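You operate a simulated robot arm through the tools that you are given. There is no shell and no other tool.

The job below is to be done with a simulated robot arm. You get a single attempt, and the scene is never put back.

Task
Brush the old mortar off the white long brick, held in the clamp.
Fine: put brick and brush back; leave the clamp open and the other bricks as they are. Set down upright: scrubbing brush, what you pick out. What is to be rubbed or washed off counts as gone when no trace of it is left.

It is judged by the outcome, as a careful person would: the job done as asked, and still so three seconds after it is handed in. It fails if anything else is knocked over, pushed out of place, dropped, spilled or broken.

Robot
A 7-joint arm with a fingered hand, fixed in place. Base frame: the origin is on the floor under the middle of its stand, x ahead of it, y to its left, z up; the work surface is at about z = 800. Units: mm, rad, N and s.
It reaches about 1164 mm from its shoulder. Its first joint turns from -2.897 to 2.897 rad. Payload 4.7 kg.
Tool frame: the origin (TCP) lies between the finger pads and is the grasp point; the fingertips stand 36 mm ahead of it; z points along the fingers, y is the line along which they close. The gripper opens to 120 mm; its body begins 42 mm behind the TCP. The gripper is a hand of 5 fingers: y runs from the thumb to the fingers, the wrist lies at [-18, -122, -210] in the tool frame, and closing takes about 1.5 s.
Orientation is that of the tool frame in the base frame, as [roll, pitch, yaw] about the fixed x, y, z axes, in that order (R = Rz(yaw) Ry(pitch) Rx(roll)). With the fingers straight down and the wrist toward the robot, the tool's x, y and z point along [0, 1, 0], [1, 0, 0] and [0, 0, -1] of the base frame.

Tools
- The arm moves only by the tool jog_arm. Its argument "series" is a list of rows, each a list of 7 numbers: the finger opening in cm, from 0 to 12, then the shift along the tool's x, y, z in cm, then the turn, a rotation vector about the tool's x, y, z in rad. In form: [[grip, x, y, z, wx, wy, wz], ...]. A call has 1 to 20 rows; each row is the pose to reach, as a shift and turn from the pose commanded when the call began, along the tool's axes at that moment. Rows are played at 5 a second. More than 50 mm and 0.15 rad between two rows, or a gripper value outside its range, and nothing of the call is played. Where a pose cannot be reached the arm comes as near as it can. A force on the tool above 40 N (or 10 N above the force at the start of the call, whichever is more), or a blocked arm, ends the call early, and 0.2 s more pass. The fingers move at their own pace (about 45 mm/s each) and stop on an object; they squeeze with about 28 N. The grip force told is the motor's: it shows also when the fingers shut on nothing. Time passes only in rows, and 0.2 s behind the last, so rows that repeat a pose let the fingers close. It gives the time, the measured TCP pose, the force on the tool (base axes), the opening and the grip force at its end, in the units of the frame above (readings bear some noise), with the torque about the TCP (base axes, N m) and any sound that the robot's microphone picked up.
- Cameras (640 x 400 px; columns grow to the right, rows downward): "scene" is fixed at [398.1, -650.5, 1493.2]; the picture's right is [1.00, -0.06, 0.00], its down [-0.02, -0.40, -0.91] and it looks along [0.06, 0.91, -0.40] (base axes); focal length 336 px, centre (320, 200). "wrist" rides on the gripper at [73, -91, -143] in the tool frame; the picture's right is [-0.80, 0.28, -0.53], its down [-0.53, -0.73, 0.42] and it looks along [-0.27, 0.62, 0.74] (tool axes); focal length 234 px, centre (320, 200). There is no depth. A picture from a camera that has moved, and an enlarged one, comes with that camera's place and axes in the base frame and with its lens.
- capture(camera): a new picture of that camera. The clock stands still meanwhile.
- hand_shape(shape): the hand has 5 fingers and takes this shape, open, in about a second: jaw (thumb against the fingers, like two jaws); tri (thumb and two fingers); tip (a fingertip pinch); poke (one finger out to press); point (the index stretched); flat (the hand flat); cup (the hand cupped); fist (a fist). The gripper value then closes the fingers along that shape, each until it touches; the sizes above hold for jaw. It gives what a move gives, with no picture.
- inspect(camera, box): a new picture of the part [left, top, right, bottom] of that camera's present view, enlarged. The clock stands still meanwhile.
- close_job(): hands the job in; it is judged then, once.

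Places have to be worked out from the pictures, the camera data and where the tool is seen. Open the gripper and draw the arm clear of the work before you hand the job in, unless the task says otherwise.

The tools are called after ">>>" by a JSON object that holds its "op" and its "data". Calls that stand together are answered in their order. jog_arm: Moves the arm, as the interface text tells. Its arguments: {"type":"object","properties":{"series":{"type":"array","items":{"type":"array","items":{"type":"number"}}}},"required":["series"]} The other tools are called the same way: hand_shape (shape) gives the hand a shape; capture (camera) takes a picture; inspect (camera, box) takes an enlarged picture of a part of a camera's view; close_job () hands the job in.

At the start:

```text
time: 0.0
ee_pos: [615.5, 53.5, 1215.0]
ee_rot: [-3.141, 0.0, 1.571]
ft_force: [0.2, 0.4, 0.3]
wrist_torque: [0.0, -0.05, 0.02]
width: 119.7
grasp_force: 0.0
shape: jaw
```

scene: 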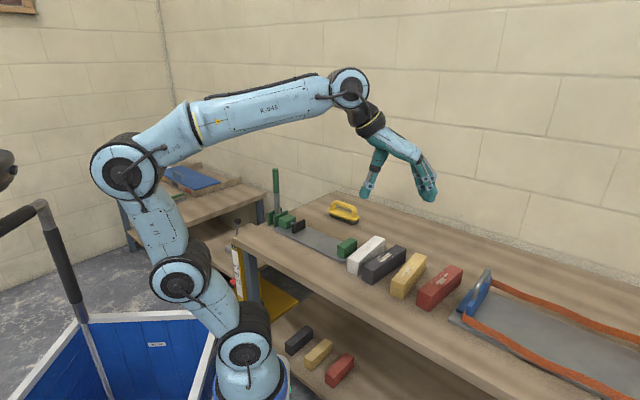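
wrist: 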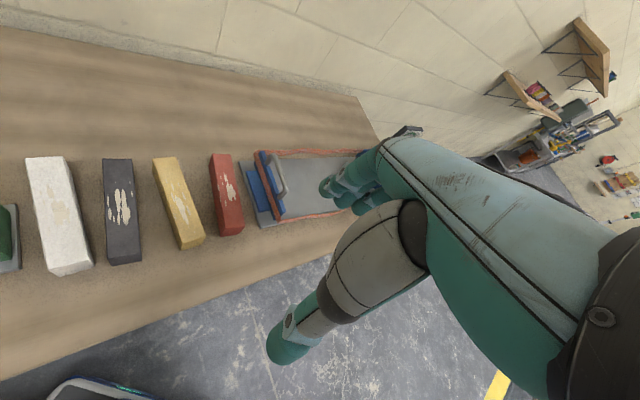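

I start by looking closer at the bench: bricks in a row, a green clamp at the left, and a yellow brush behind it.

>>> {"op": "inspect", "data": {"camera": "scene", "box": [220, 150, 480, 312]}}

>>> {"op": "inspect", "data": {"camera": "scene", "box": [240, 160, 400, 260]}}

>>> {"op": "inspect", "data": {"camera": "wrist", "box": [0, 120, 320, 320]}}

```text
2.46 times, centred on (350, 231) of scene
camera zoom: at [398.1, -650.5, 1493.2], right [1.0, -0.06, 0.0], down [-0.02, -0.4, -0.91], along [0.06, 0.91, -0.4], focal length 827 px, centre (246, 124)
```

zoom: 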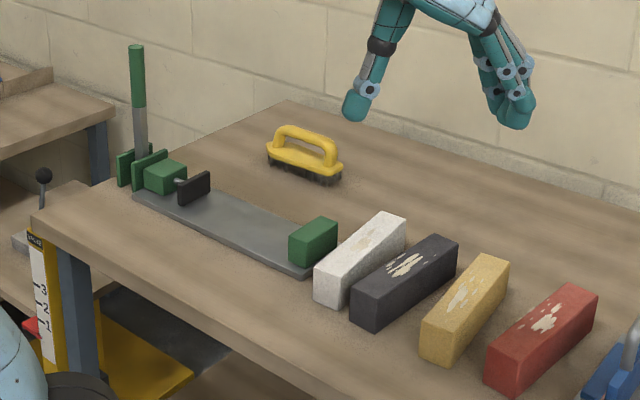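

```text
4.00 times, centred on (320, 210) of scene
camera zoom: at [398.1, -650.5, 1493.2], right [1.0, -0.06, 0.0], down [-0.02, -0.4, -0.91], along [0.06, 0.91, -0.4], focal length 1344 px, centre (320, 160)
```

zoom: 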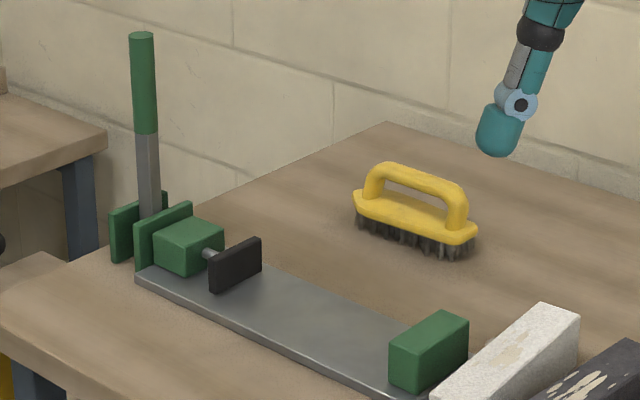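

```text
2.00 times, centred on (160, 220) of wrist
camera zoom: at [525.5, 124.7, 1359.7], right [0.28, -0.8, 0.53], down [-0.73, -0.53, -0.42], along [0.62, -0.27, -0.74], focal length 468 px, centre (640, 160)
```

zoom: 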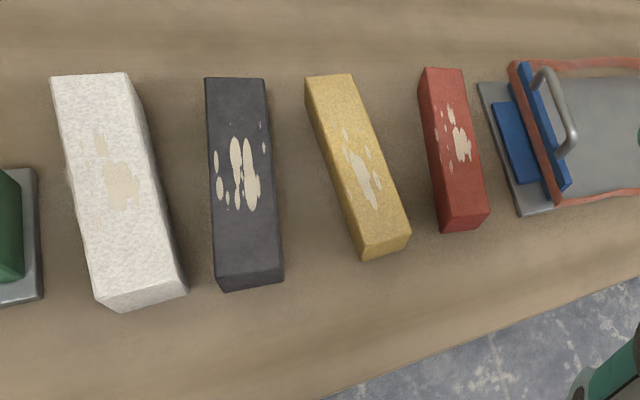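

The table is turned about 45° to the base frame. I take larger views of the brick, clamp and brush for measuring.

>>> {"op": "inspect", "data": {"camera": "scene", "box": [335, 230, 399, 270]}}

>>> {"op": "inspect", "data": {"camera": "scene", "box": [260, 195, 340, 245]}}

>>> {"op": "inspect", "data": {"camera": "scene", "box": [300, 220, 380, 270]}}

>>> {"op": "inspect", "data": {"camera": "scene", "box": [312, 190, 376, 230]}}

>>> {"op": "inspect", "data": {"camera": "scene", "box": [250, 160, 314, 200]}}

```text
10.00 times, centred on (367, 250) of scene
camera zoom: at [398.1, -650.5, 1493.2], right [1.0, -0.06, 0.0], down [-0.02, -0.4, -0.91], along [0.06, 0.91, -0.4], focal length 3360 px, centre (-150, -300)
```

zoom: 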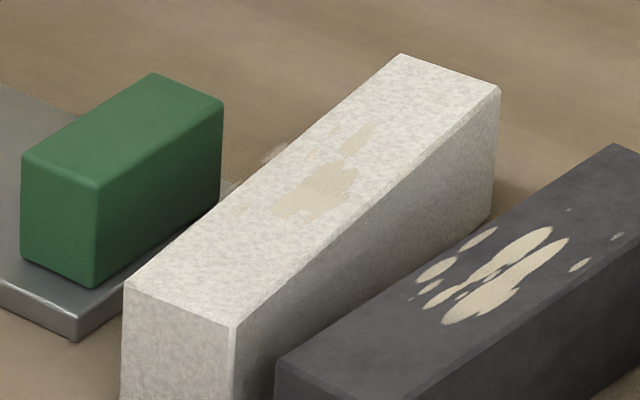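

```text
8.00 times, centred on (300, 220) of scene
camera zoom: at [398.1, -650.5, 1493.2], right [1.0, -0.06, 0.0], down [-0.02, -0.4, -0.91], along [0.06, 0.91, -0.4], focal length 2688 px, centre (480, 40)
```

zoom: 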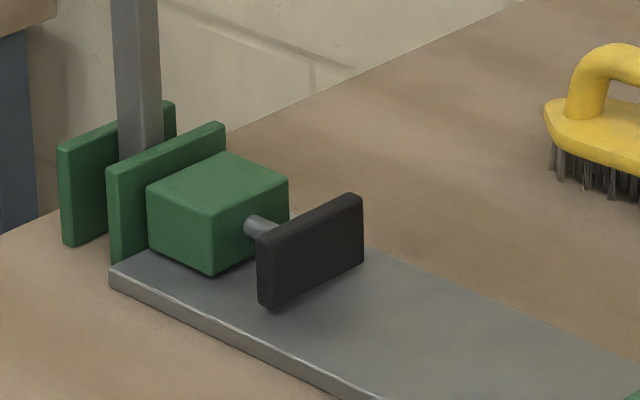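

```text
8.00 times, centred on (340, 245) of scene
camera zoom: at [398.1, -650.5, 1493.2], right [1.0, -0.06, 0.0], down [-0.02, -0.4, -0.91], along [0.06, 0.91, -0.4], focal length 2688 px, centre (160, -160)
```

zoom: 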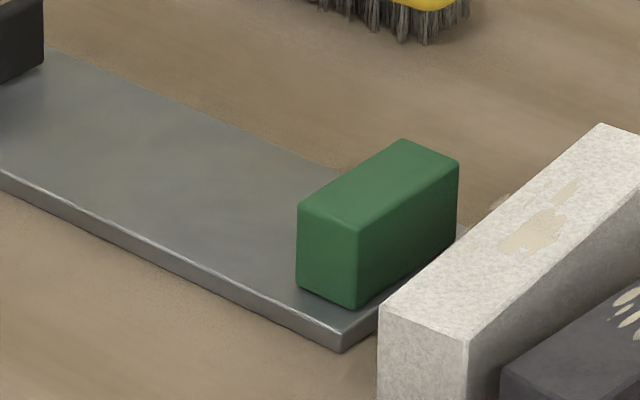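

```text
10.00 times, centred on (344, 210) of scene
camera zoom: at [398.1, -650.5, 1493.2], right [1.0, -0.06, 0.0], down [-0.02, -0.4, -0.91], along [0.06, 0.91, -0.4], focal length 3360 px, centre (80, 100)
```

zoom: 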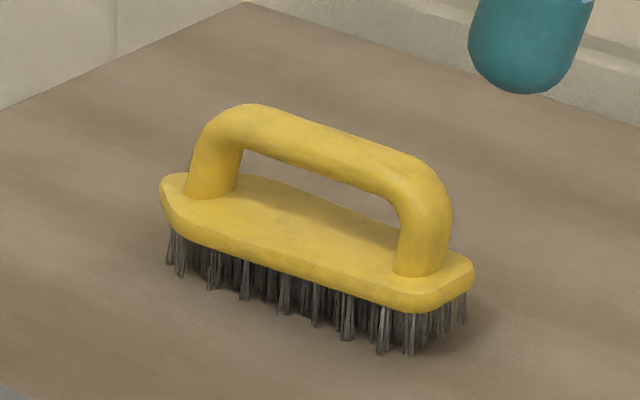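

```text
10.00 times, centred on (282, 180) of scene
camera zoom: at [398.1, -650.5, 1493.2], right [1.0, -0.06, 0.0], down [-0.02, -0.4, -0.91], along [0.06, 0.91, -0.4], focal length 3360 px, centre (700, 400)
```

zoom: 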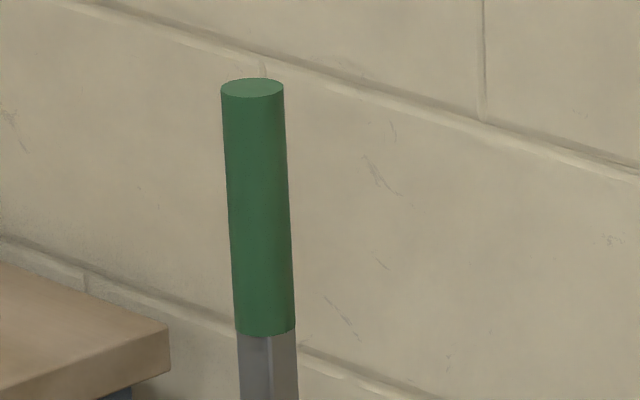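

Measured so far: the bench runs along u=(1,-1)/√2. The clamp lies along it (jaw face to pad about 234 mm) with a vertical lever near (296, 683). The white brick is at about (632, 372), roughly 195 mm long, and the brush at about (590, 703). I move the hand high over the bench front and turn it 45° for a close look at the clamp.

>>> {"op": "jog_arm", "data": {"series": [[12, 2.68, -2.6, 0.54, 0, 0, -0.0654], [12, 5.36, -5.19, 1.08, 0, 0, -0.1309], [12, 8.03, -7.79, 1.62, 0, 0, -0.1963], [12, 10.71, -10.38, 2.17, 0, 0, -0.2618], [12, 13.39, -12.98, 2.71, 0, 0, -0.3272], [12, 16.07, -15.58, 3.25, 0, 0, -0.3927], [12, 18.74, -18.17, 3.79, 0, 0, -0.4581], [12, 21.42, -20.77, 4.33, 0, 0, -0.5236], [12, 24.1, -23.36, 4.88, 0, 0, -0.589], [12, 26.78, -25.96, 5.42, 0, 0, -0.6545], [12, 29.45, -28.55, 5.96, 0, 0, -0.7199], [12, 32.13, -31.15, 6.5, 0, 0, -0.7854], [12, 32.13, -31.15, 6.5, 0, 0, -0.7854]]}}

>>> {"op": "capture", "data": {"camera": "wrist"}}

>>> {"op": "capture", "data": {"camera": "scene"}}

```text
time: 2.8
ee_pos: [302.5, 375.2, 1150.6]
ee_rot: [-3.141, 0.0, 2.356]
ft_force: [-0.1, 0.0, -0.4]
wrist_torque: [-0.05, -0.02, -0.02]
width: 119.8
grasp_force: 0.1
shape: jaw
```

```text
taken
camera wrist: at [188.2, 361.3, 1294.4], right [0.77, -0.37, 0.53], down [-0.14, -0.89, -0.42], along [0.63, 0.25, -0.74], focal length 234 px, centre (320, 200)
```

wrist: 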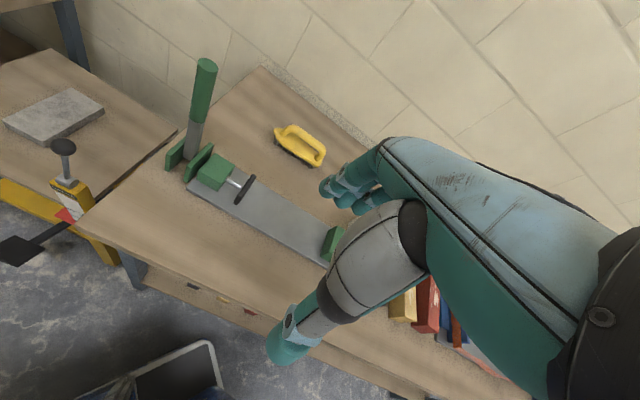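

```text
taken
```

scene: 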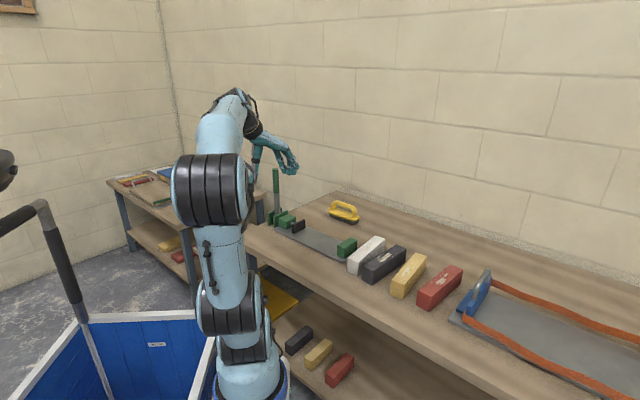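

The wrist view now shows the clamp well. I enlarge the lever and the pad.

>>> {"op": "inspect", "data": {"camera": "wrist", "box": [150, 120, 278, 200]}}

>>> {"op": "inspect", "data": {"camera": "wrist", "box": [150, 50, 278, 130]}}

>>> {"op": "inspect", "data": {"camera": "wrist", "box": [240, 200, 368, 280]}}

>>> {"op": "inspect", "data": {"camera": "scene", "box": [262, 200, 310, 230]}}

```text
5.00 times, centred on (214, 160) of wrist
camera zoom: at [188.2, 361.3, 1294.4], right [0.77, -0.37, 0.53], down [-0.14, -0.89, -0.42], along [0.63, 0.25, -0.74], focal length 1171 px, centre (850, 400)
```

zoom: 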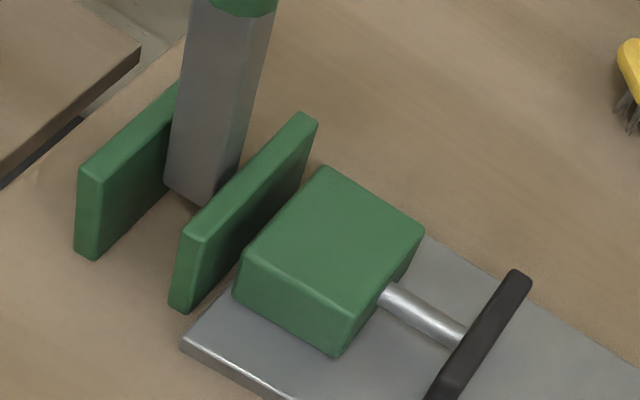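

```text
5.00 times, centred on (214, 90) of wrist
camera zoom: at [188.2, 361.3, 1294.4], right [0.77, -0.37, 0.53], down [-0.14, -0.89, -0.42], along [0.63, 0.25, -0.74], focal length 1171 px, centre (850, 750)
```

zoom: 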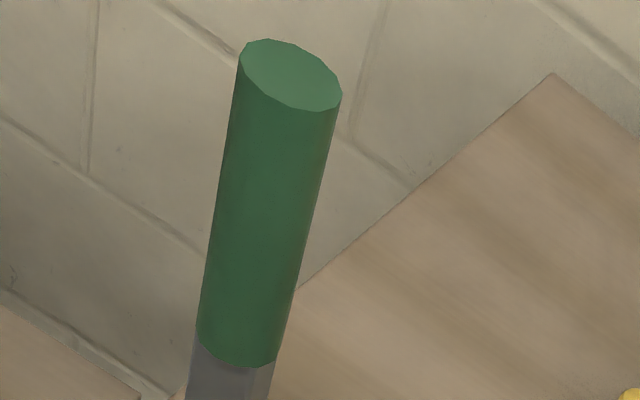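

```text
5.00 times, centred on (304, 240) of wrist
camera zoom: at [188.2, 361.3, 1294.4], right [0.77, -0.37, 0.53], down [-0.14, -0.89, -0.42], along [0.63, 0.25, -0.74], focal length 1171 px, centre (400, 0)
```

zoom: 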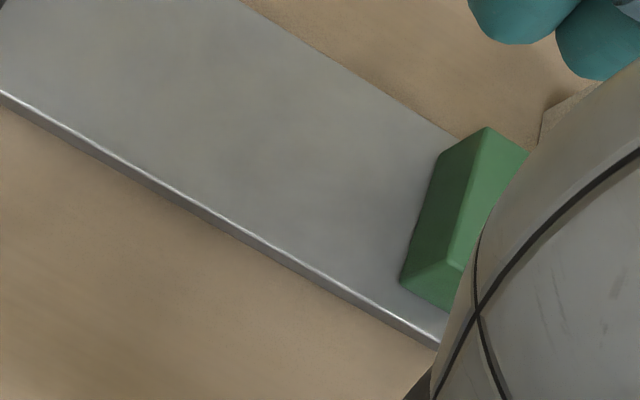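

```text
13.33 times, centred on (286, 215) of scene
camera zoom: at [398.1, -650.5, 1493.2], right [1.0, -0.06, 0.0], down [-0.02, -0.4, -0.91], along [0.06, 0.91, -0.4], focal length 4480 px, centre (773, 0)
```

zoom: 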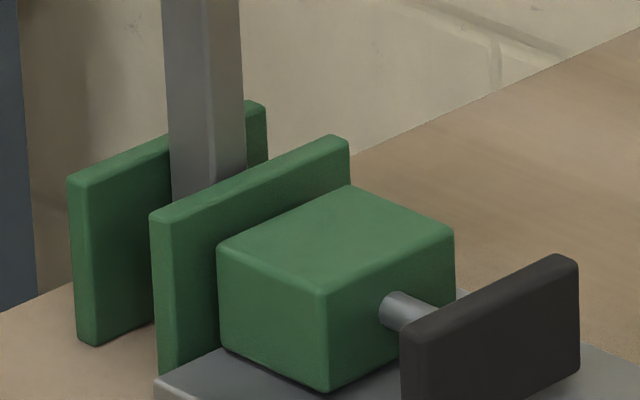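

I need the brick's height precisely, so I look at its lower corners and at its neighbours.

>>> {"op": "inspect", "data": {"camera": "scene", "box": [335, 245, 399, 285]}}

>>> {"op": "inspect", "data": {"camera": "scene", "box": [350, 225, 478, 305]}}

```text
10.00 times, centred on (367, 265) of scene
camera zoom: at [398.1, -650.5, 1493.2], right [1.0, -0.06, 0.0], down [-0.02, -0.4, -0.91], along [0.06, 0.91, -0.4], focal length 3360 px, centre (-150, -450)
```

zoom: 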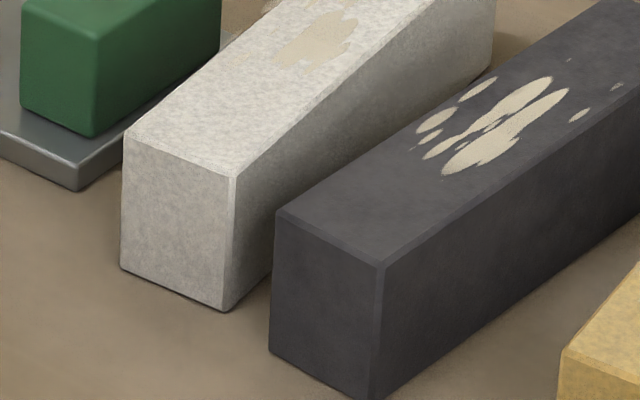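

```text
5.00 times, centred on (414, 265) of scene
camera zoom: at [398.1, -650.5, 1493.2], right [1.0, -0.06, 0.0], down [-0.02, -0.4, -0.91], along [0.06, 0.91, -0.4], focal length 1680 px, centre (-150, -125)
```

zoom: 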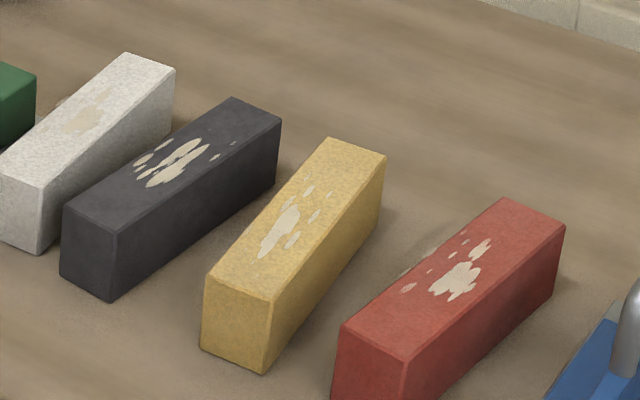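

The white brick's top is at about z=855, its centre near (630, 364), and its long axis at about 49° from x. I turn the hand across the brick and hover above it to refine this with the wrist camera.

>>> {"op": "jog_arm", "data": {"series": [[12, -2.0, 1.87, 1.08, 0, 0, 0.1245], [12, -3.99, 3.73, 2.17, 0, 0, 0.249], [12, -5.99, 5.6, 3.25, 0, 0, 0.3735], [12, -7.98, 7.46, 4.33, 0, 0, 0.498], [12, -9.98, 9.33, 5.42, 0, 0, 0.6225], [12, -11.97, 11.19, 6.5, 0, 0, 0.747], [12, -13.97, 13.06, 7.58, 0, 0, 0.8715], [12, -15.96, 14.92, 8.67, 0, 0, 0.996], [12, -17.96, 16.79, 9.75, 0, 0, 1.1205], [12, -19.95, 18.65, 10.83, 0, 0, 1.245], [12, -21.95, 20.52, 11.92, 0, 0, 1.3695], [12, -23.94, 22.38, 13.0, 0, 0, 1.494], [12, -23.94, 22.38, 13.0, 0, 0, 1.494]]}}

>>> {"op": "capture", "data": {"camera": "wrist"}}

>>> {"op": "capture", "data": {"camera": "scene"}}

```text
time: 5.6
ee_pos: [631.9, 364.1, 1020.2]
ee_rot: [-3.142, 0.001, 0.862]
ft_force: [0.3, -0.9, 0.6]
wrist_torque: [0.0, -0.01, 0.02]
width: 119.7
grasp_force: 0.1
shape: jaw
```

```text
taken
camera wrist: at [610.8, 478.8, 1164.9], right [-0.31, -0.79, 0.53], down [-0.9, 0.07, -0.42], along [0.3, -0.61, -0.74], focal length 234 px, centre (320, 200)
```

wrist: 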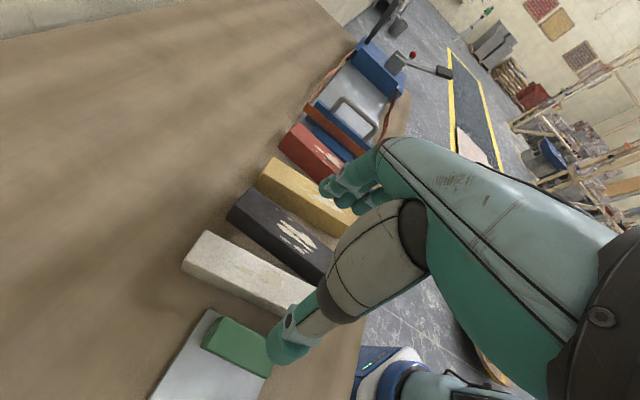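

```text
taken
```

scene: 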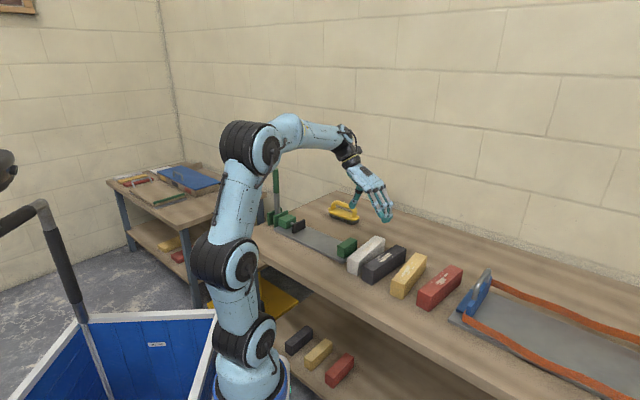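

I enlarge the white brick in this view to refine its place and see the free gaps beside it.

>>> {"op": "inspect", "data": {"camera": "wrist", "box": [165, 215, 325, 315]}}

>>> {"op": "inspect", "data": {"camera": "wrist", "box": [140, 280, 332, 400]}}

>>> {"op": "inspect", "data": {"camera": "scene", "box": [320, 180, 448, 260]}}

```text
4.00 times, centred on (245, 265) of wrist
camera zoom: at [610.8, 478.8, 1164.9], right [-0.31, -0.79, 0.53], down [-0.9, 0.07, -0.42], along [0.3, -0.61, -0.74], focal length 937 px, centre (620, -60)
```

zoom: 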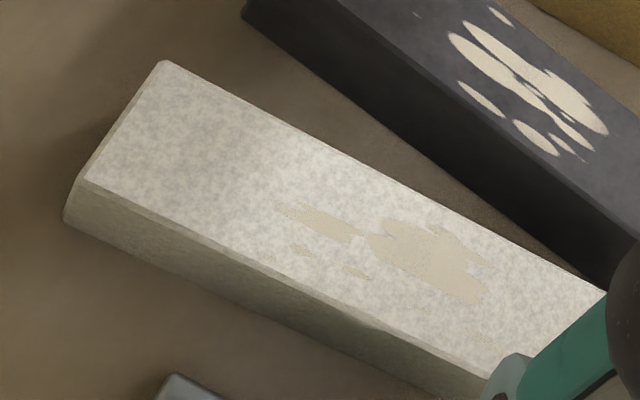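

```text
3.33 times, centred on (236, 340) of wrist
camera zoom: at [610.8, 478.8, 1164.9], right [-0.31, -0.79, 0.53], down [-0.9, 0.07, -0.42], along [0.3, -0.61, -0.74], focal length 781 px, centre (600, -267)
```

zoom: 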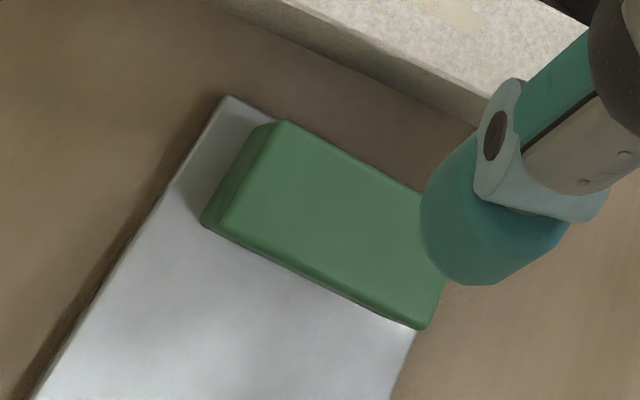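

```text
5.00 times, centred on (384, 220) of scene
camera zoom: at [398.1, -650.5, 1493.2], right [1.0, -0.06, 0.0], down [-0.02, -0.4, -0.91], along [0.06, 0.91, -0.4], focal length 1680 px, centre (0, 100)
```

zoom: 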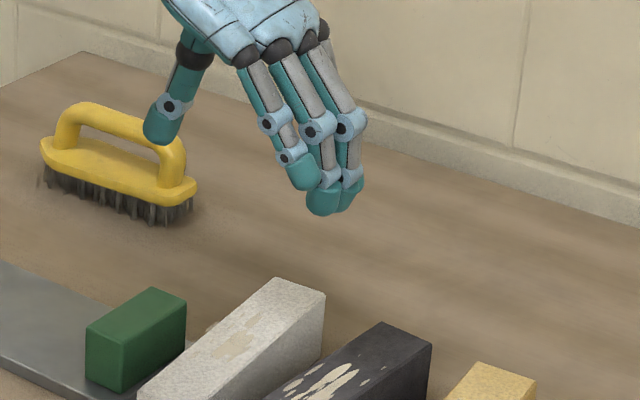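

Refined: brick centre is near (629, 358), about 192×42×55 mm, with roughly 38 mm of free gap on each side. I narrow the fingers to 6 cm and come down to just above the brick, then check the clearances.

>>> {"op": "jog_arm", "data": {"series": [[6, 0, 0.2, 0, 0, 0, 0], [6, 0, 0.2, 0, 0, 0, 0.003], [6, 0, 0.2, 2.5, 0, 0, 0.003], [6, 0, 0.2, 5, 0, 0, 0.003], [6, 0, 0.2, 7.5, 0, 0, 0.003], [6, 0, 0.2, 10, 0, 0, 0.003], [6, 0, 0.2, 10.7, 0, 0, 0.003], [6, 0, 0.2, 10.7, 0, 0, 0.003]]}}

>>> {"op": "capture", "data": {"camera": "wrist"}}

>>> {"op": "inspect", "data": {"camera": "scene", "box": [320, 200, 448, 280]}}

>>> {"op": "inspect", "data": {"camera": "wrist", "box": [200, 180, 392, 300]}}

```text
time: 7.4
ee_pos: [633.5, 362.2, 912.5]
ee_rot: [-3.141, -0.001, 0.859]
ft_force: [0.2, 0.1, 0.9]
wrist_torque: [0.02, 0.03, -0.01]
width: 60.8
grasp_force: 0.1
shape: jaw
```

```text
taken
camera wrist: at [613.3, 475.5, 1057.6], right [-0.31, -0.79, 0.53], down [-0.9, 0.08, -0.42], along [0.3, -0.61, -0.74], focal length 234 px, centre (320, 200)
```

wrist: 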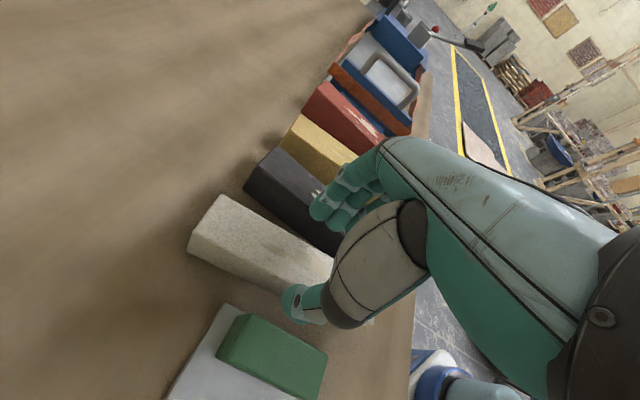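

```text
5.00 times, centred on (384, 240) of scene
camera zoom: at [398.1, -650.5, 1493.2], right [1.0, -0.06, 0.0], down [-0.02, -0.4, -0.91], along [0.06, 0.91, -0.4], focal length 1680 px, centre (0, 0)
```

zoom: 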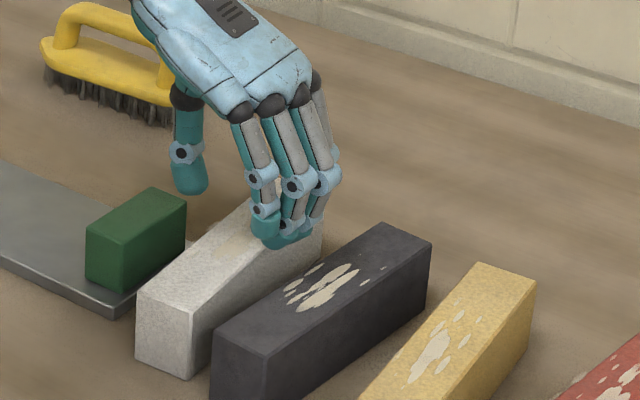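

```text
3.33 times, centred on (296, 240) of wrist
camera zoom: at [613.3, 475.5, 1057.6], right [-0.31, -0.79, 0.53], down [-0.9, 0.08, -0.42], along [0.3, -0.61, -0.74], focal length 781 px, centre (400, 67)
```

zoom: 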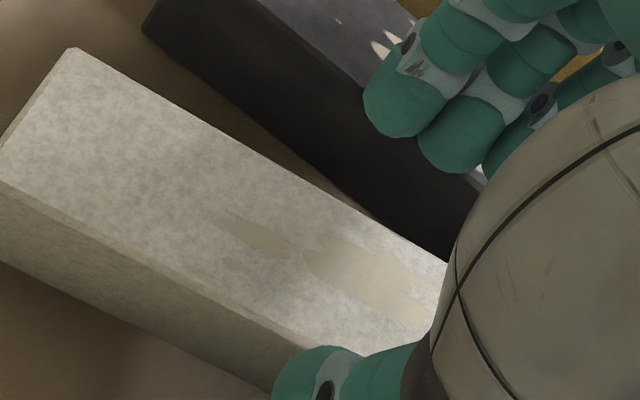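

The thumb (about 25 mm thick) sits between the jaw and brick with around 6 mm to spare, and the fingers are similar on the other side. I narrow a touch to 5.6 cm, lower to just above the brick top and check again.

>>> {"op": "jog_arm", "data": {"series": [[5.6, 0, 0, 0.8, 0, 0, 0], [5.6, 0, 0, 1.6, 0, 0, 0], [5.6, 0, 0, 1.6, 0, 0, 0]]}}

>>> {"op": "inspect", "data": {"camera": "scene", "box": [335, 210, 431, 270]}}

>>> {"op": "inspect", "data": {"camera": "wrist", "box": [180, 160, 372, 280]}}

>>> {"op": "inspect", "data": {"camera": "wrist", "box": [160, 260, 352, 380]}}

```text
time: 8.2
ee_pos: [634.3, 361.4, 897.7]
ee_rot: [3.141, 0.001, 0.859]
ft_force: [0.6, 0.2, 0.4]
wrist_torque: [0.02, 0.04, 0.0]
width: 56.4
grasp_force: 0.1
shape: jaw
```

```text
6.67 times, centred on (383, 240) of scene
camera zoom: at [398.1, -650.5, 1493.2], right [1.0, -0.06, 0.0], down [-0.02, -0.4, -0.91], along [0.06, 0.91, -0.4], focal length 2240 px, centre (-100, -67)
```

zoom: 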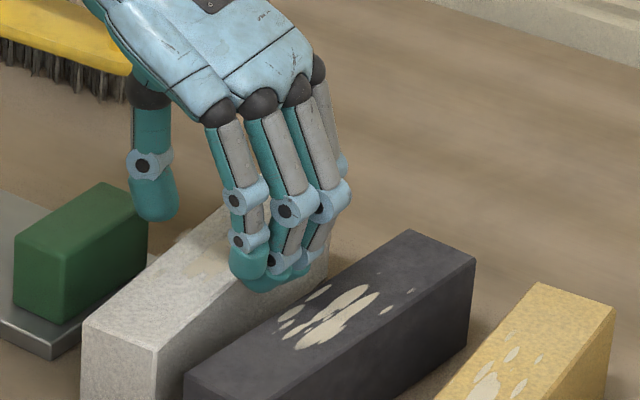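

```text
3.33 times, centred on (276, 220) of wrist
camera zoom: at [613.1, 475.6, 1041.3], right [-0.31, -0.79, 0.53], down [-0.9, 0.08, -0.42], along [0.3, -0.61, -0.74], focal length 781 px, centre (467, 133)
```

zoom: 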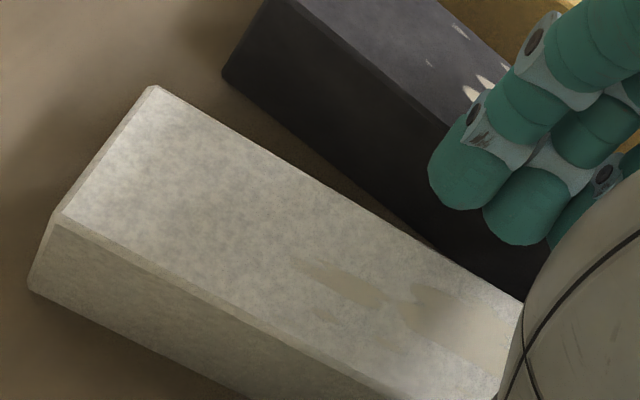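

```text
3.33 times, centred on (256, 320) of wrist
camera zoom: at [613.1, 475.6, 1041.3], right [-0.31, -0.79, 0.53], down [-0.9, 0.08, -0.42], along [0.3, -0.61, -0.74], focal length 781 px, centre (533, -200)
```

zoom: 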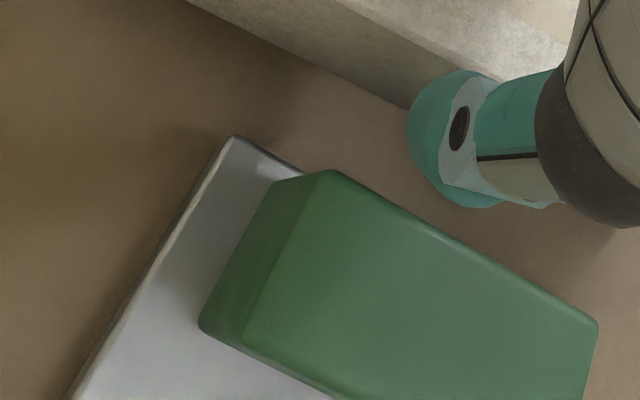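

The thumb clears the jaw by about 4 mm and the brick by 8 mm, so I shift 2.5 mm toward the finger side and descend about 3 cm while watching forces.

>>> {"op": "jog_arm", "data": {"series": [[5.6, 0, 0.25, 0, 0, 0, 0], [5.6, 0, 0.25, 0.7, 0, 0, 0], [5.6, 0, 0.25, 1.4, 0, 0, 0], [5.6, 0, 0.25, 2.1, 0, 0, 0], [5.6, 0, 0.25, 2.8, 0, 0, 0], [5.6, 0, 0.25, 2.8, 0, 0, 0]]}}

>>> {"op": "inspect", "data": {"camera": "scene", "box": [335, 210, 431, 270]}}

>>> {"op": "inspect", "data": {"camera": "wrist", "box": [160, 240, 352, 360]}}

>>> {"op": "inspect", "data": {"camera": "wrist", "box": [180, 160, 372, 280]}}

```text
time: 9.4
ee_pos: [636.0, 361.5, 878.0]
ee_rot: [3.138, -0.014, 0.862]
ft_force: [-3.3, -1.3, 16.3]
wrist_torque: [-0.76, -0.37, -0.23]
width: 56.8
grasp_force: 0.1
shape: jaw
stopped in row 6: the force on the tool passed its limit at 48 N (the readings are from after the stop); the commanded pose is now the measured one
```

```text
6.67 times, centred on (383, 240) of scene
camera zoom: at [398.1, -650.5, 1493.2], right [1.0, -0.06, 0.0], down [-0.02, -0.4, -0.91], along [0.06, 0.91, -0.4], focal length 2240 px, centre (-100, -67)
```

zoom: 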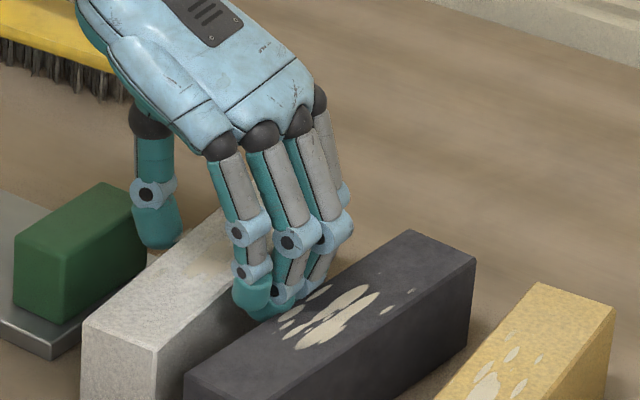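

```text
3.33 times, centred on (256, 300) of wrist
camera zoom: at [614.1, 474.7, 1024.2], right [-0.32, -0.8, 0.52], down [-0.9, 0.08, -0.43], along [0.31, -0.6, -0.74], focal length 781 px, centre (533, -133)
```

zoom: 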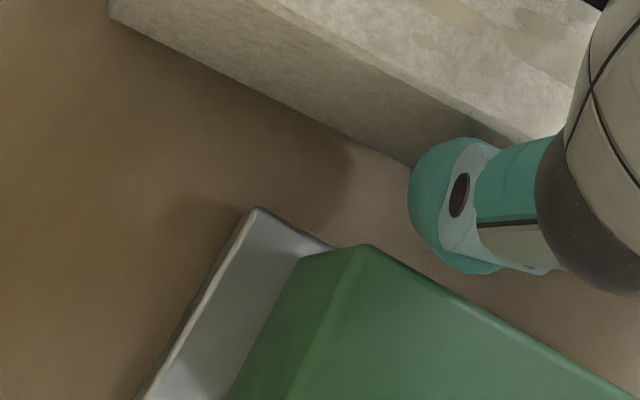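

```text
3.33 times, centred on (276, 220) of wrist
camera zoom: at [614.1, 474.7, 1024.2], right [-0.32, -0.8, 0.52], down [-0.9, 0.08, -0.43], along [0.31, -0.6, -0.74], focal length 781 px, centre (467, 133)
```

zoom: 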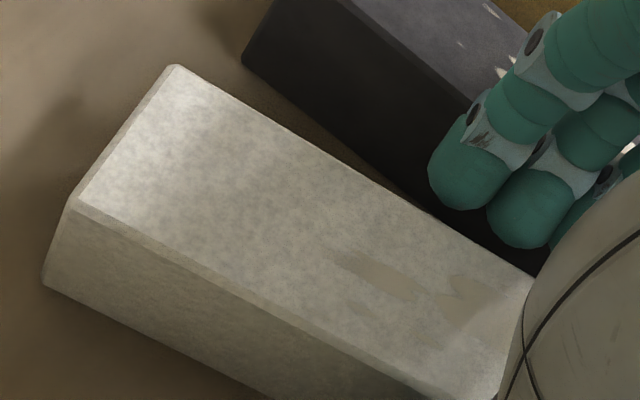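

A fingertip's outer side touched the dark brick's top edge (force point about 51 mm out on the finger side). The dark brick looks unmoved. I back straight up, level the hand, and narrow it.

>>> {"op": "jog_arm", "data": {"series": [[5.6, 0, 0, -0.8, 0, 0, 0], [5.6, 0, 0, -1.6, 0.002, -0.007, 0.0015], [5.6, 0, 0, -2.4, 0.0036, -0.014, 0.003], [5.0, 0, 0, -2.4, 0.0036, -0.014, 0.003], [5.0, 0, 0, -2.4, 0.0036, -0.014, 0.003]]}}

>>> {"op": "inspect", "data": {"camera": "scene", "box": [335, 210, 431, 270]}}

>>> {"op": "inspect", "data": {"camera": "scene", "box": [335, 245, 399, 285]}}

>>> {"op": "inspect", "data": {"camera": "wrist", "box": [180, 160, 372, 280]}}

```text
time: 10.6
ee_pos: [636.1, 361.4, 900.5]
ee_rot: [-3.139, 0.004, 0.858]
ft_force: [-0.3, -0.3, -0.7]
wrist_torque: [-0.02, 0.01, 0.0]
width: 50.6
grasp_force: 0.0
shape: jaw
```

```text
6.67 times, centred on (383, 240) of scene
camera zoom: at [398.1, -650.5, 1493.2], right [1.0, -0.06, 0.0], down [-0.02, -0.4, -0.91], along [0.06, 0.91, -0.4], focal length 2240 px, centre (-100, -67)
```

zoom: 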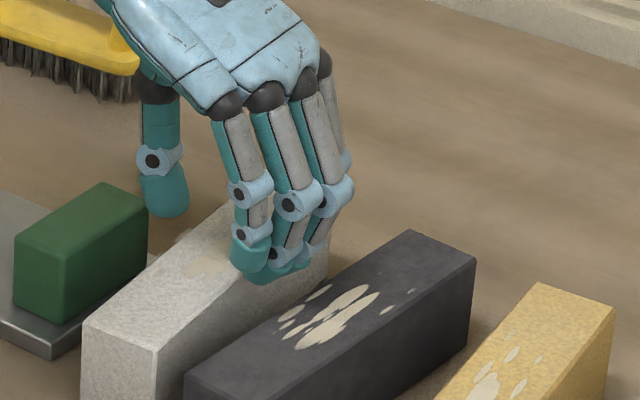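

```text
10.00 times, centred on (367, 265) of scene
camera zoom: at [398.1, -650.5, 1493.2], right [1.0, -0.06, 0.0], down [-0.02, -0.4, -0.91], along [0.06, 0.91, -0.4], focal length 3360 px, centre (-150, -450)
```

zoom: 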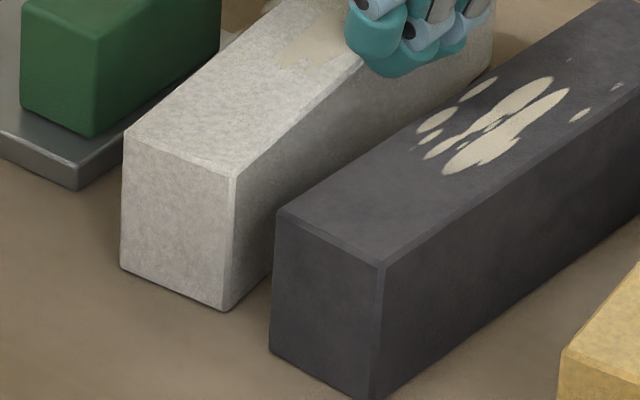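

```text
3.33 times, centred on (276, 220) of wrist
camera zoom: at [616.8, 475.7, 1044.7], right [-0.31, -0.79, 0.53], down [-0.9, 0.08, -0.42], along [0.29, -0.61, -0.74], focal length 781 px, centre (467, 133)
```

zoom: 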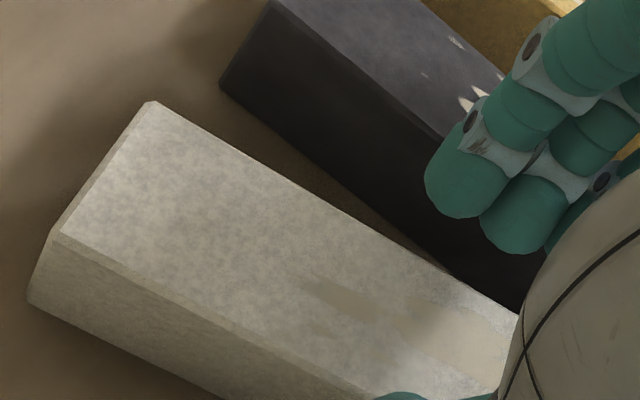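

Both bricks are unmoved. I centre on the white brick (3 mm toward the thumb side), keep the narrow 5 cm opening, and descend again slowly.

>>> {"op": "jog_arm", "data": {"series": [[5.0, 0.5, -0.3, 0, 0, 0, 0], [5.0, 0.5, -0.3, 0, 0, 0, 0], [5.0, 0.5, -0.3, 0.7, 0, 0, 0], [5.0, 0.5, -0.3, 1.4, 0, 0, 0], [5.0, 0.5, -0.3, 2.1, 0, 0, 0], [5.0, 0.5, -0.3, 2.8, 0, 0, 0], [5.0, 0.5, -0.3, 3.3, 0, 0, 0]]}}

>>> {"op": "inspect", "data": {"camera": "scene", "box": [335, 210, 431, 270]}}

>>> {"op": "inspect", "data": {"camera": "wrist", "box": [160, 200, 352, 320]}}

```text
time: 12.2
ee_pos: [636.1, 368.0, 867.6]
ee_rot: [-3.142, 0.003, 0.858]
ft_force: [-3.5, 2.5, 6.6]
wrist_torque: [-0.29, -0.18, -0.11]
width: 49.4
grasp_force: 0.1
shape: jaw
```

```text
6.67 times, centred on (383, 240) of scene
camera zoom: at [398.1, -650.5, 1493.2], right [1.0, -0.06, 0.0], down [-0.02, -0.4, -0.91], along [0.06, 0.91, -0.4], focal length 2240 px, centre (-100, -67)
```

zoom: 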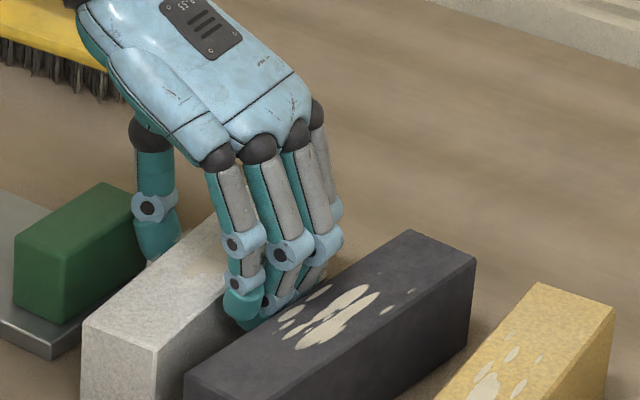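

```text
3.33 times, centred on (256, 260) of wrist
camera zoom: at [616.4, 482.1, 1012.1], right [-0.31, -0.79, 0.53], down [-0.9, 0.08, -0.42], along [0.29, -0.61, -0.74], focal length 781 px, centre (533, 0)
```

zoom: 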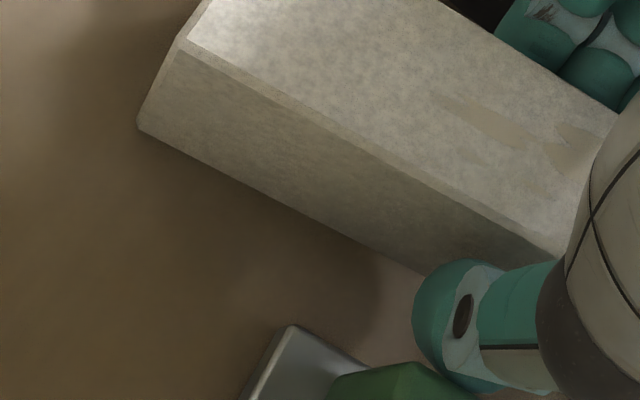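

The fingertips now overlap the brick's sides by about 23 mm, with only a light touch (7 N) of a knuckle on the dark brick. That depth should be enough, so I close on the brick here without going deeper.

>>> {"op": "jog_arm", "data": {"series": [[4.5, 0, 0, 0, 0, 0, 0], [4.0, 0, 0, 0, 0, 0, 0], [3.5, 0, 0, 0, 0, 0, 0], [3.0, 0, 0, 0, 0, 0, 0], [3.0, 0, 0, 0, 0, 0, 0], [3.0, 0, 0, 0, 0, 0, 0]]}}

>>> {"op": "inspect", "data": {"camera": "scene", "box": [335, 210, 431, 270]}}

>>> {"op": "inspect", "data": {"camera": "wrist", "box": [160, 200, 352, 320]}}

```text
time: 13.6
ee_pos: [635.7, 368.0, 867.7]
ee_rot: [-3.141, 0.004, 0.858]
ft_force: [1.1, -0.1, 1.3]
wrist_torque: [-0.05, -0.03, 0.2]
width: 39.6
grasp_force: 28.1
shape: jaw
```

```text
6.67 times, centred on (383, 240) of scene
camera zoom: at [398.1, -650.5, 1493.2], right [1.0, -0.06, 0.0], down [-0.02, -0.4, -0.91], along [0.06, 0.91, -0.4], focal length 2240 px, centre (-100, -67)
```

zoom: 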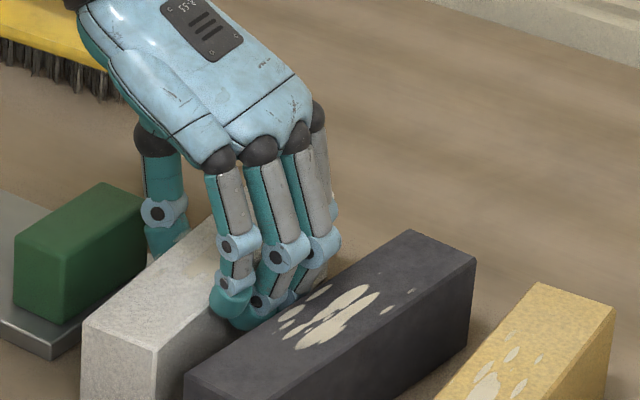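

```text
3.33 times, centred on (256, 260) of wrist
camera zoom: at [617.0, 481.6, 1011.2], right [-0.31, -0.79, 0.53], down [-0.9, 0.08, -0.42], along [0.29, -0.61, -0.74], focal length 781 px, centre (533, 0)
```

zoom: 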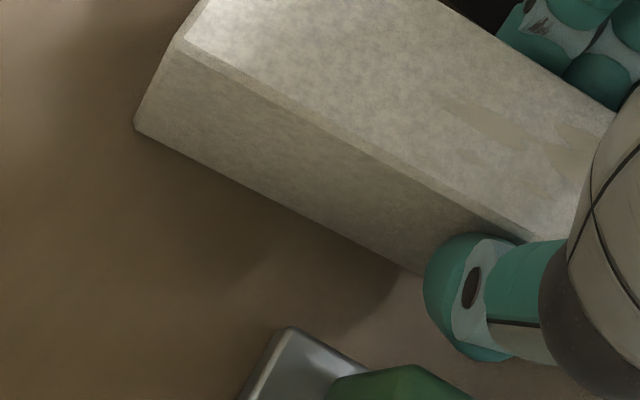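

The grip is firm at 28 N and the brick didn't shift. I lift it slowly and straight up to check it holds level.

>>> {"op": "jog_arm", "data": {"series": [[3.0, 0, 0, -0.5, 0, 0, 0], [3.0, 0, 0, -1.0, 0, 0, 0], [3.0, 0, 0, -1.8, 0, 0, 0], [3.0, 0, 0, -2.6, 0, 0, 0], [3.0, 0, 0, -3.4, 0, 0, 0], [3.0, 0, 0, -4.2, 0, 0, 0], [3.0, 0, 0, -4.2, 0, 0, 0]]}}

>>> {"op": "inspect", "data": {"camera": "scene", "box": [320, 200, 448, 280]}}

>>> {"op": "inspect", "data": {"camera": "wrist", "box": [160, 200, 352, 320]}}

```text
time: 15.2
ee_pos: [638.6, 367.2, 909.7]
ee_rot: [-3.141, 0.005, 0.857]
ft_force: [0.0, 0.2, -7.9]
wrist_torque: [0.08, -0.07, 0.0]
width: 38.9
grasp_force: 28.5
shape: jaw
```

```text
5.00 times, centred on (384, 240) of scene
camera zoom: at [398.1, -650.5, 1493.2], right [1.0, -0.06, 0.0], down [-0.02, -0.4, -0.91], along [0.06, 0.91, -0.4], focal length 1680 px, centre (0, 0)
```

zoom: 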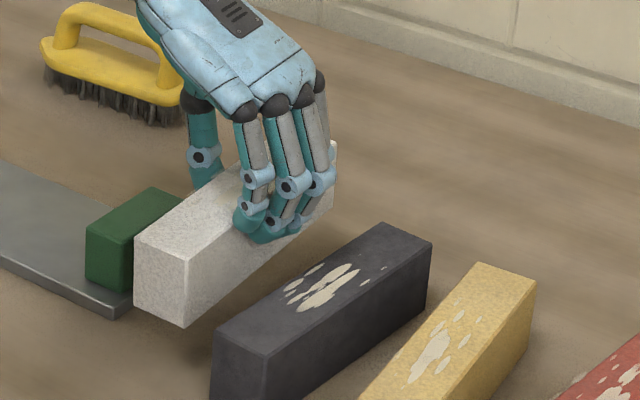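

```text
3.33 times, centred on (256, 260) of wrist
camera zoom: at [618.0, 481.7, 1054.1], right [-0.31, -0.79, 0.53], down [-0.9, 0.08, -0.42], along [0.29, -0.61, -0.74], focal length 781 px, centre (533, 0)
```

zoom: 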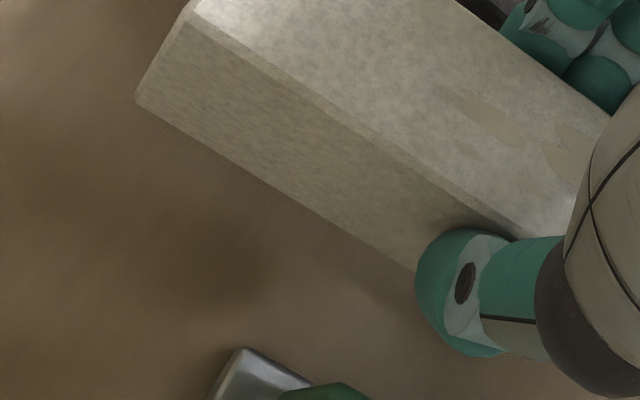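

The brick (about 8 N) hangs nearly level. I raise it further and carry it, turning 86°, to hover over the clamp bed between pad and jaw.

>>> {"op": "jog_arm", "data": {"series": [[3, 0, 0, -1.7, 0, 0, 0], [3, 0, 0, -3.4, 0, 0, 0], [3, 0, 0, -5.0, 0, 0, 0], [3, -0.08, -1.33, -5.0, 0, 0, -0.0937], [3, -0.15, -2.65, -5.0, 0, 0, -0.1874], [3, -0.23, -3.98, -5.0, 0, 0, -0.2811], [3, -0.31, -5.31, -5.0, 0, 0, -0.3748], [3, -0.38, -6.63, -5.0, 0, 0, -0.4684], [3, -0.46, -7.96, -5.0, 0, 0, -0.5621], [3, -0.53, -9.29, -5.0, 0, 0, -0.6558], [3, -0.61, -10.62, -5.0, 0, 0, -0.7495], [3, -0.69, -11.94, -5.0, 0, 0, -0.8432], [3, -0.76, -13.27, -5.0, 0, 0, -0.9369], [3, -0.84, -14.6, -5.0, 0, 0, -1.0306], [3, -0.92, -15.92, -5.0, 0, 0, -1.1243], [3, -0.99, -17.25, -5.0, 0, 0, -1.2179], [3, -1.07, -18.58, -5.0, 0, 0, -1.3116], [3, -1.14, -19.9, -5.0, 0, 0, -1.4053], [3, -1.22, -21.23, -5.0, 0, 0, -1.499], [3, -1.22, -21.23, -5.0, 0, 0, -1.499]]}}

>>> {"op": "capture", "data": {"camera": "wrist"}}

>>> {"op": "inspect", "data": {"camera": "scene", "box": [262, 170, 390, 250]}}

```text
time: 19.4
ee_pos: [468.3, 497.3, 959.8]
ee_rot: [-3.138, -0.003, 2.358]
ft_force: [0.5, 1.8, -8.5]
wrist_torque: [0.07, 0.05, -0.03]
width: 39.0
grasp_force: 28.0
shape: jaw
```

```text
taken
camera wrist: at [354.0, 484.6, 1105.8], right [0.77, -0.37, 0.52], down [-0.14, -0.9, -0.42], along [0.62, 0.25, -0.74], focal length 234 px, centre (320, 200)
```

wrist: 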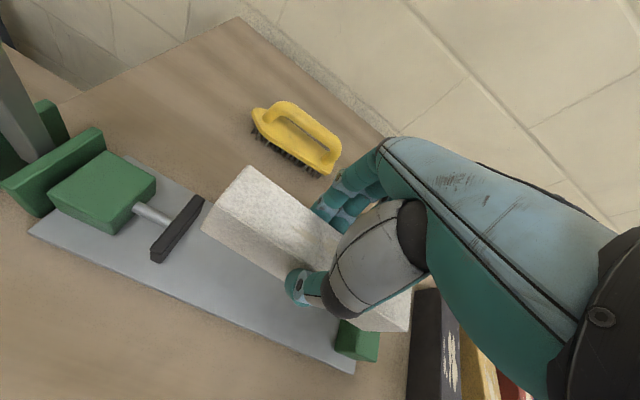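

```text
5.00 times, centred on (326, 210) of scene
camera zoom: at [398.1, -650.5, 1493.2], right [1.0, -0.06, 0.0], down [-0.02, -0.4, -0.91], along [0.06, 0.91, -0.4], focal length 1680 px, centre (290, 150)
```

zoom: 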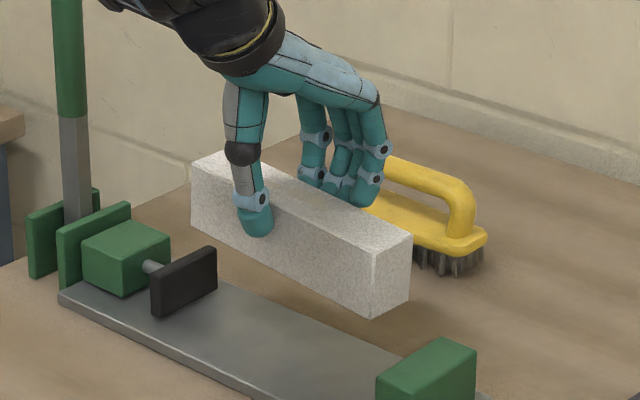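

The brick is above the clamp bed. I enlarge the view to measure its tilt and turn before lowering.

>>> {"op": "inspect", "data": {"camera": "scene", "box": [290, 190, 354, 230]}}

>>> {"op": "inspect", "data": {"camera": "wrist", "box": [180, 150, 340, 250]}}

>>> {"op": "inspect", "data": {"camera": "wrist", "box": [270, 260, 430, 360]}}

```text
10.00 times, centred on (322, 210) of scene
camera zoom: at [398.1, -650.5, 1493.2], right [1.0, -0.06, 0.0], down [-0.02, -0.4, -0.91], along [0.06, 0.91, -0.4], focal length 3360 px, centre (300, 100)
```

zoom: 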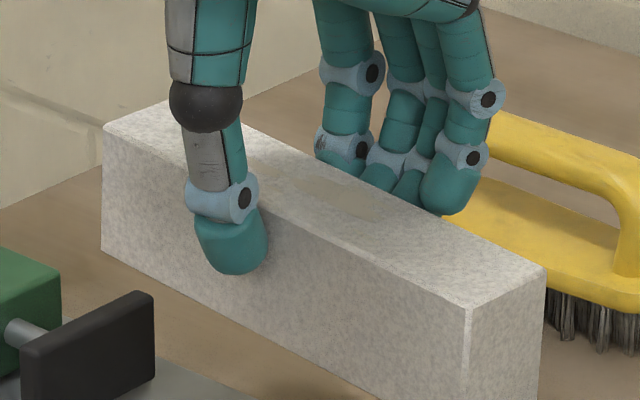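

```text
4.00 times, centred on (260, 200) of wrist
camera zoom: at [354.0, 484.6, 1105.8], right [0.77, -0.37, 0.52], down [-0.14, -0.9, -0.42], along [0.62, 0.25, -0.74], focal length 937 px, centre (560, 200)
```

zoom: 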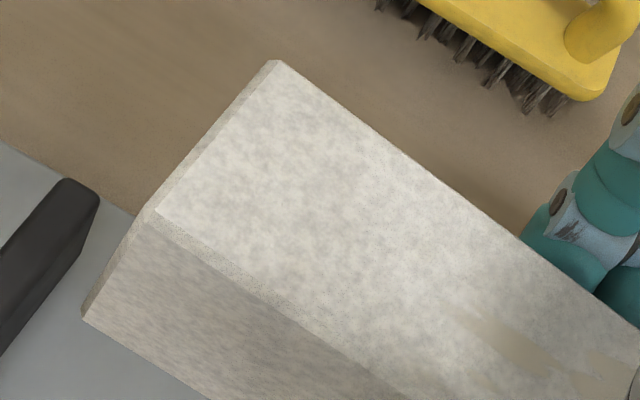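

```text
4.00 times, centred on (350, 310) of wrist
camera zoom: at [354.0, 484.6, 1105.8], right [0.77, -0.37, 0.52], down [-0.14, -0.9, -0.42], along [0.62, 0.25, -0.74], focal length 937 px, centre (200, -240)
```

zoom: 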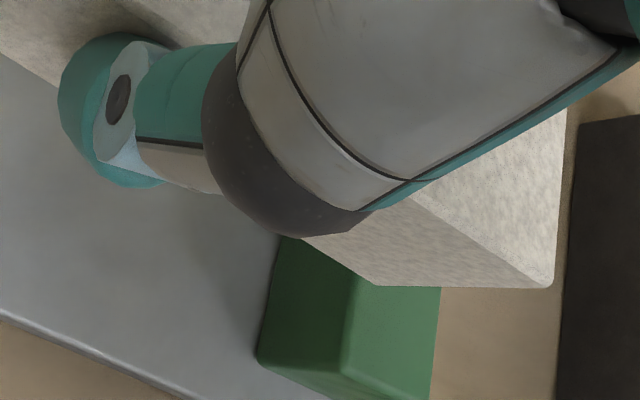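

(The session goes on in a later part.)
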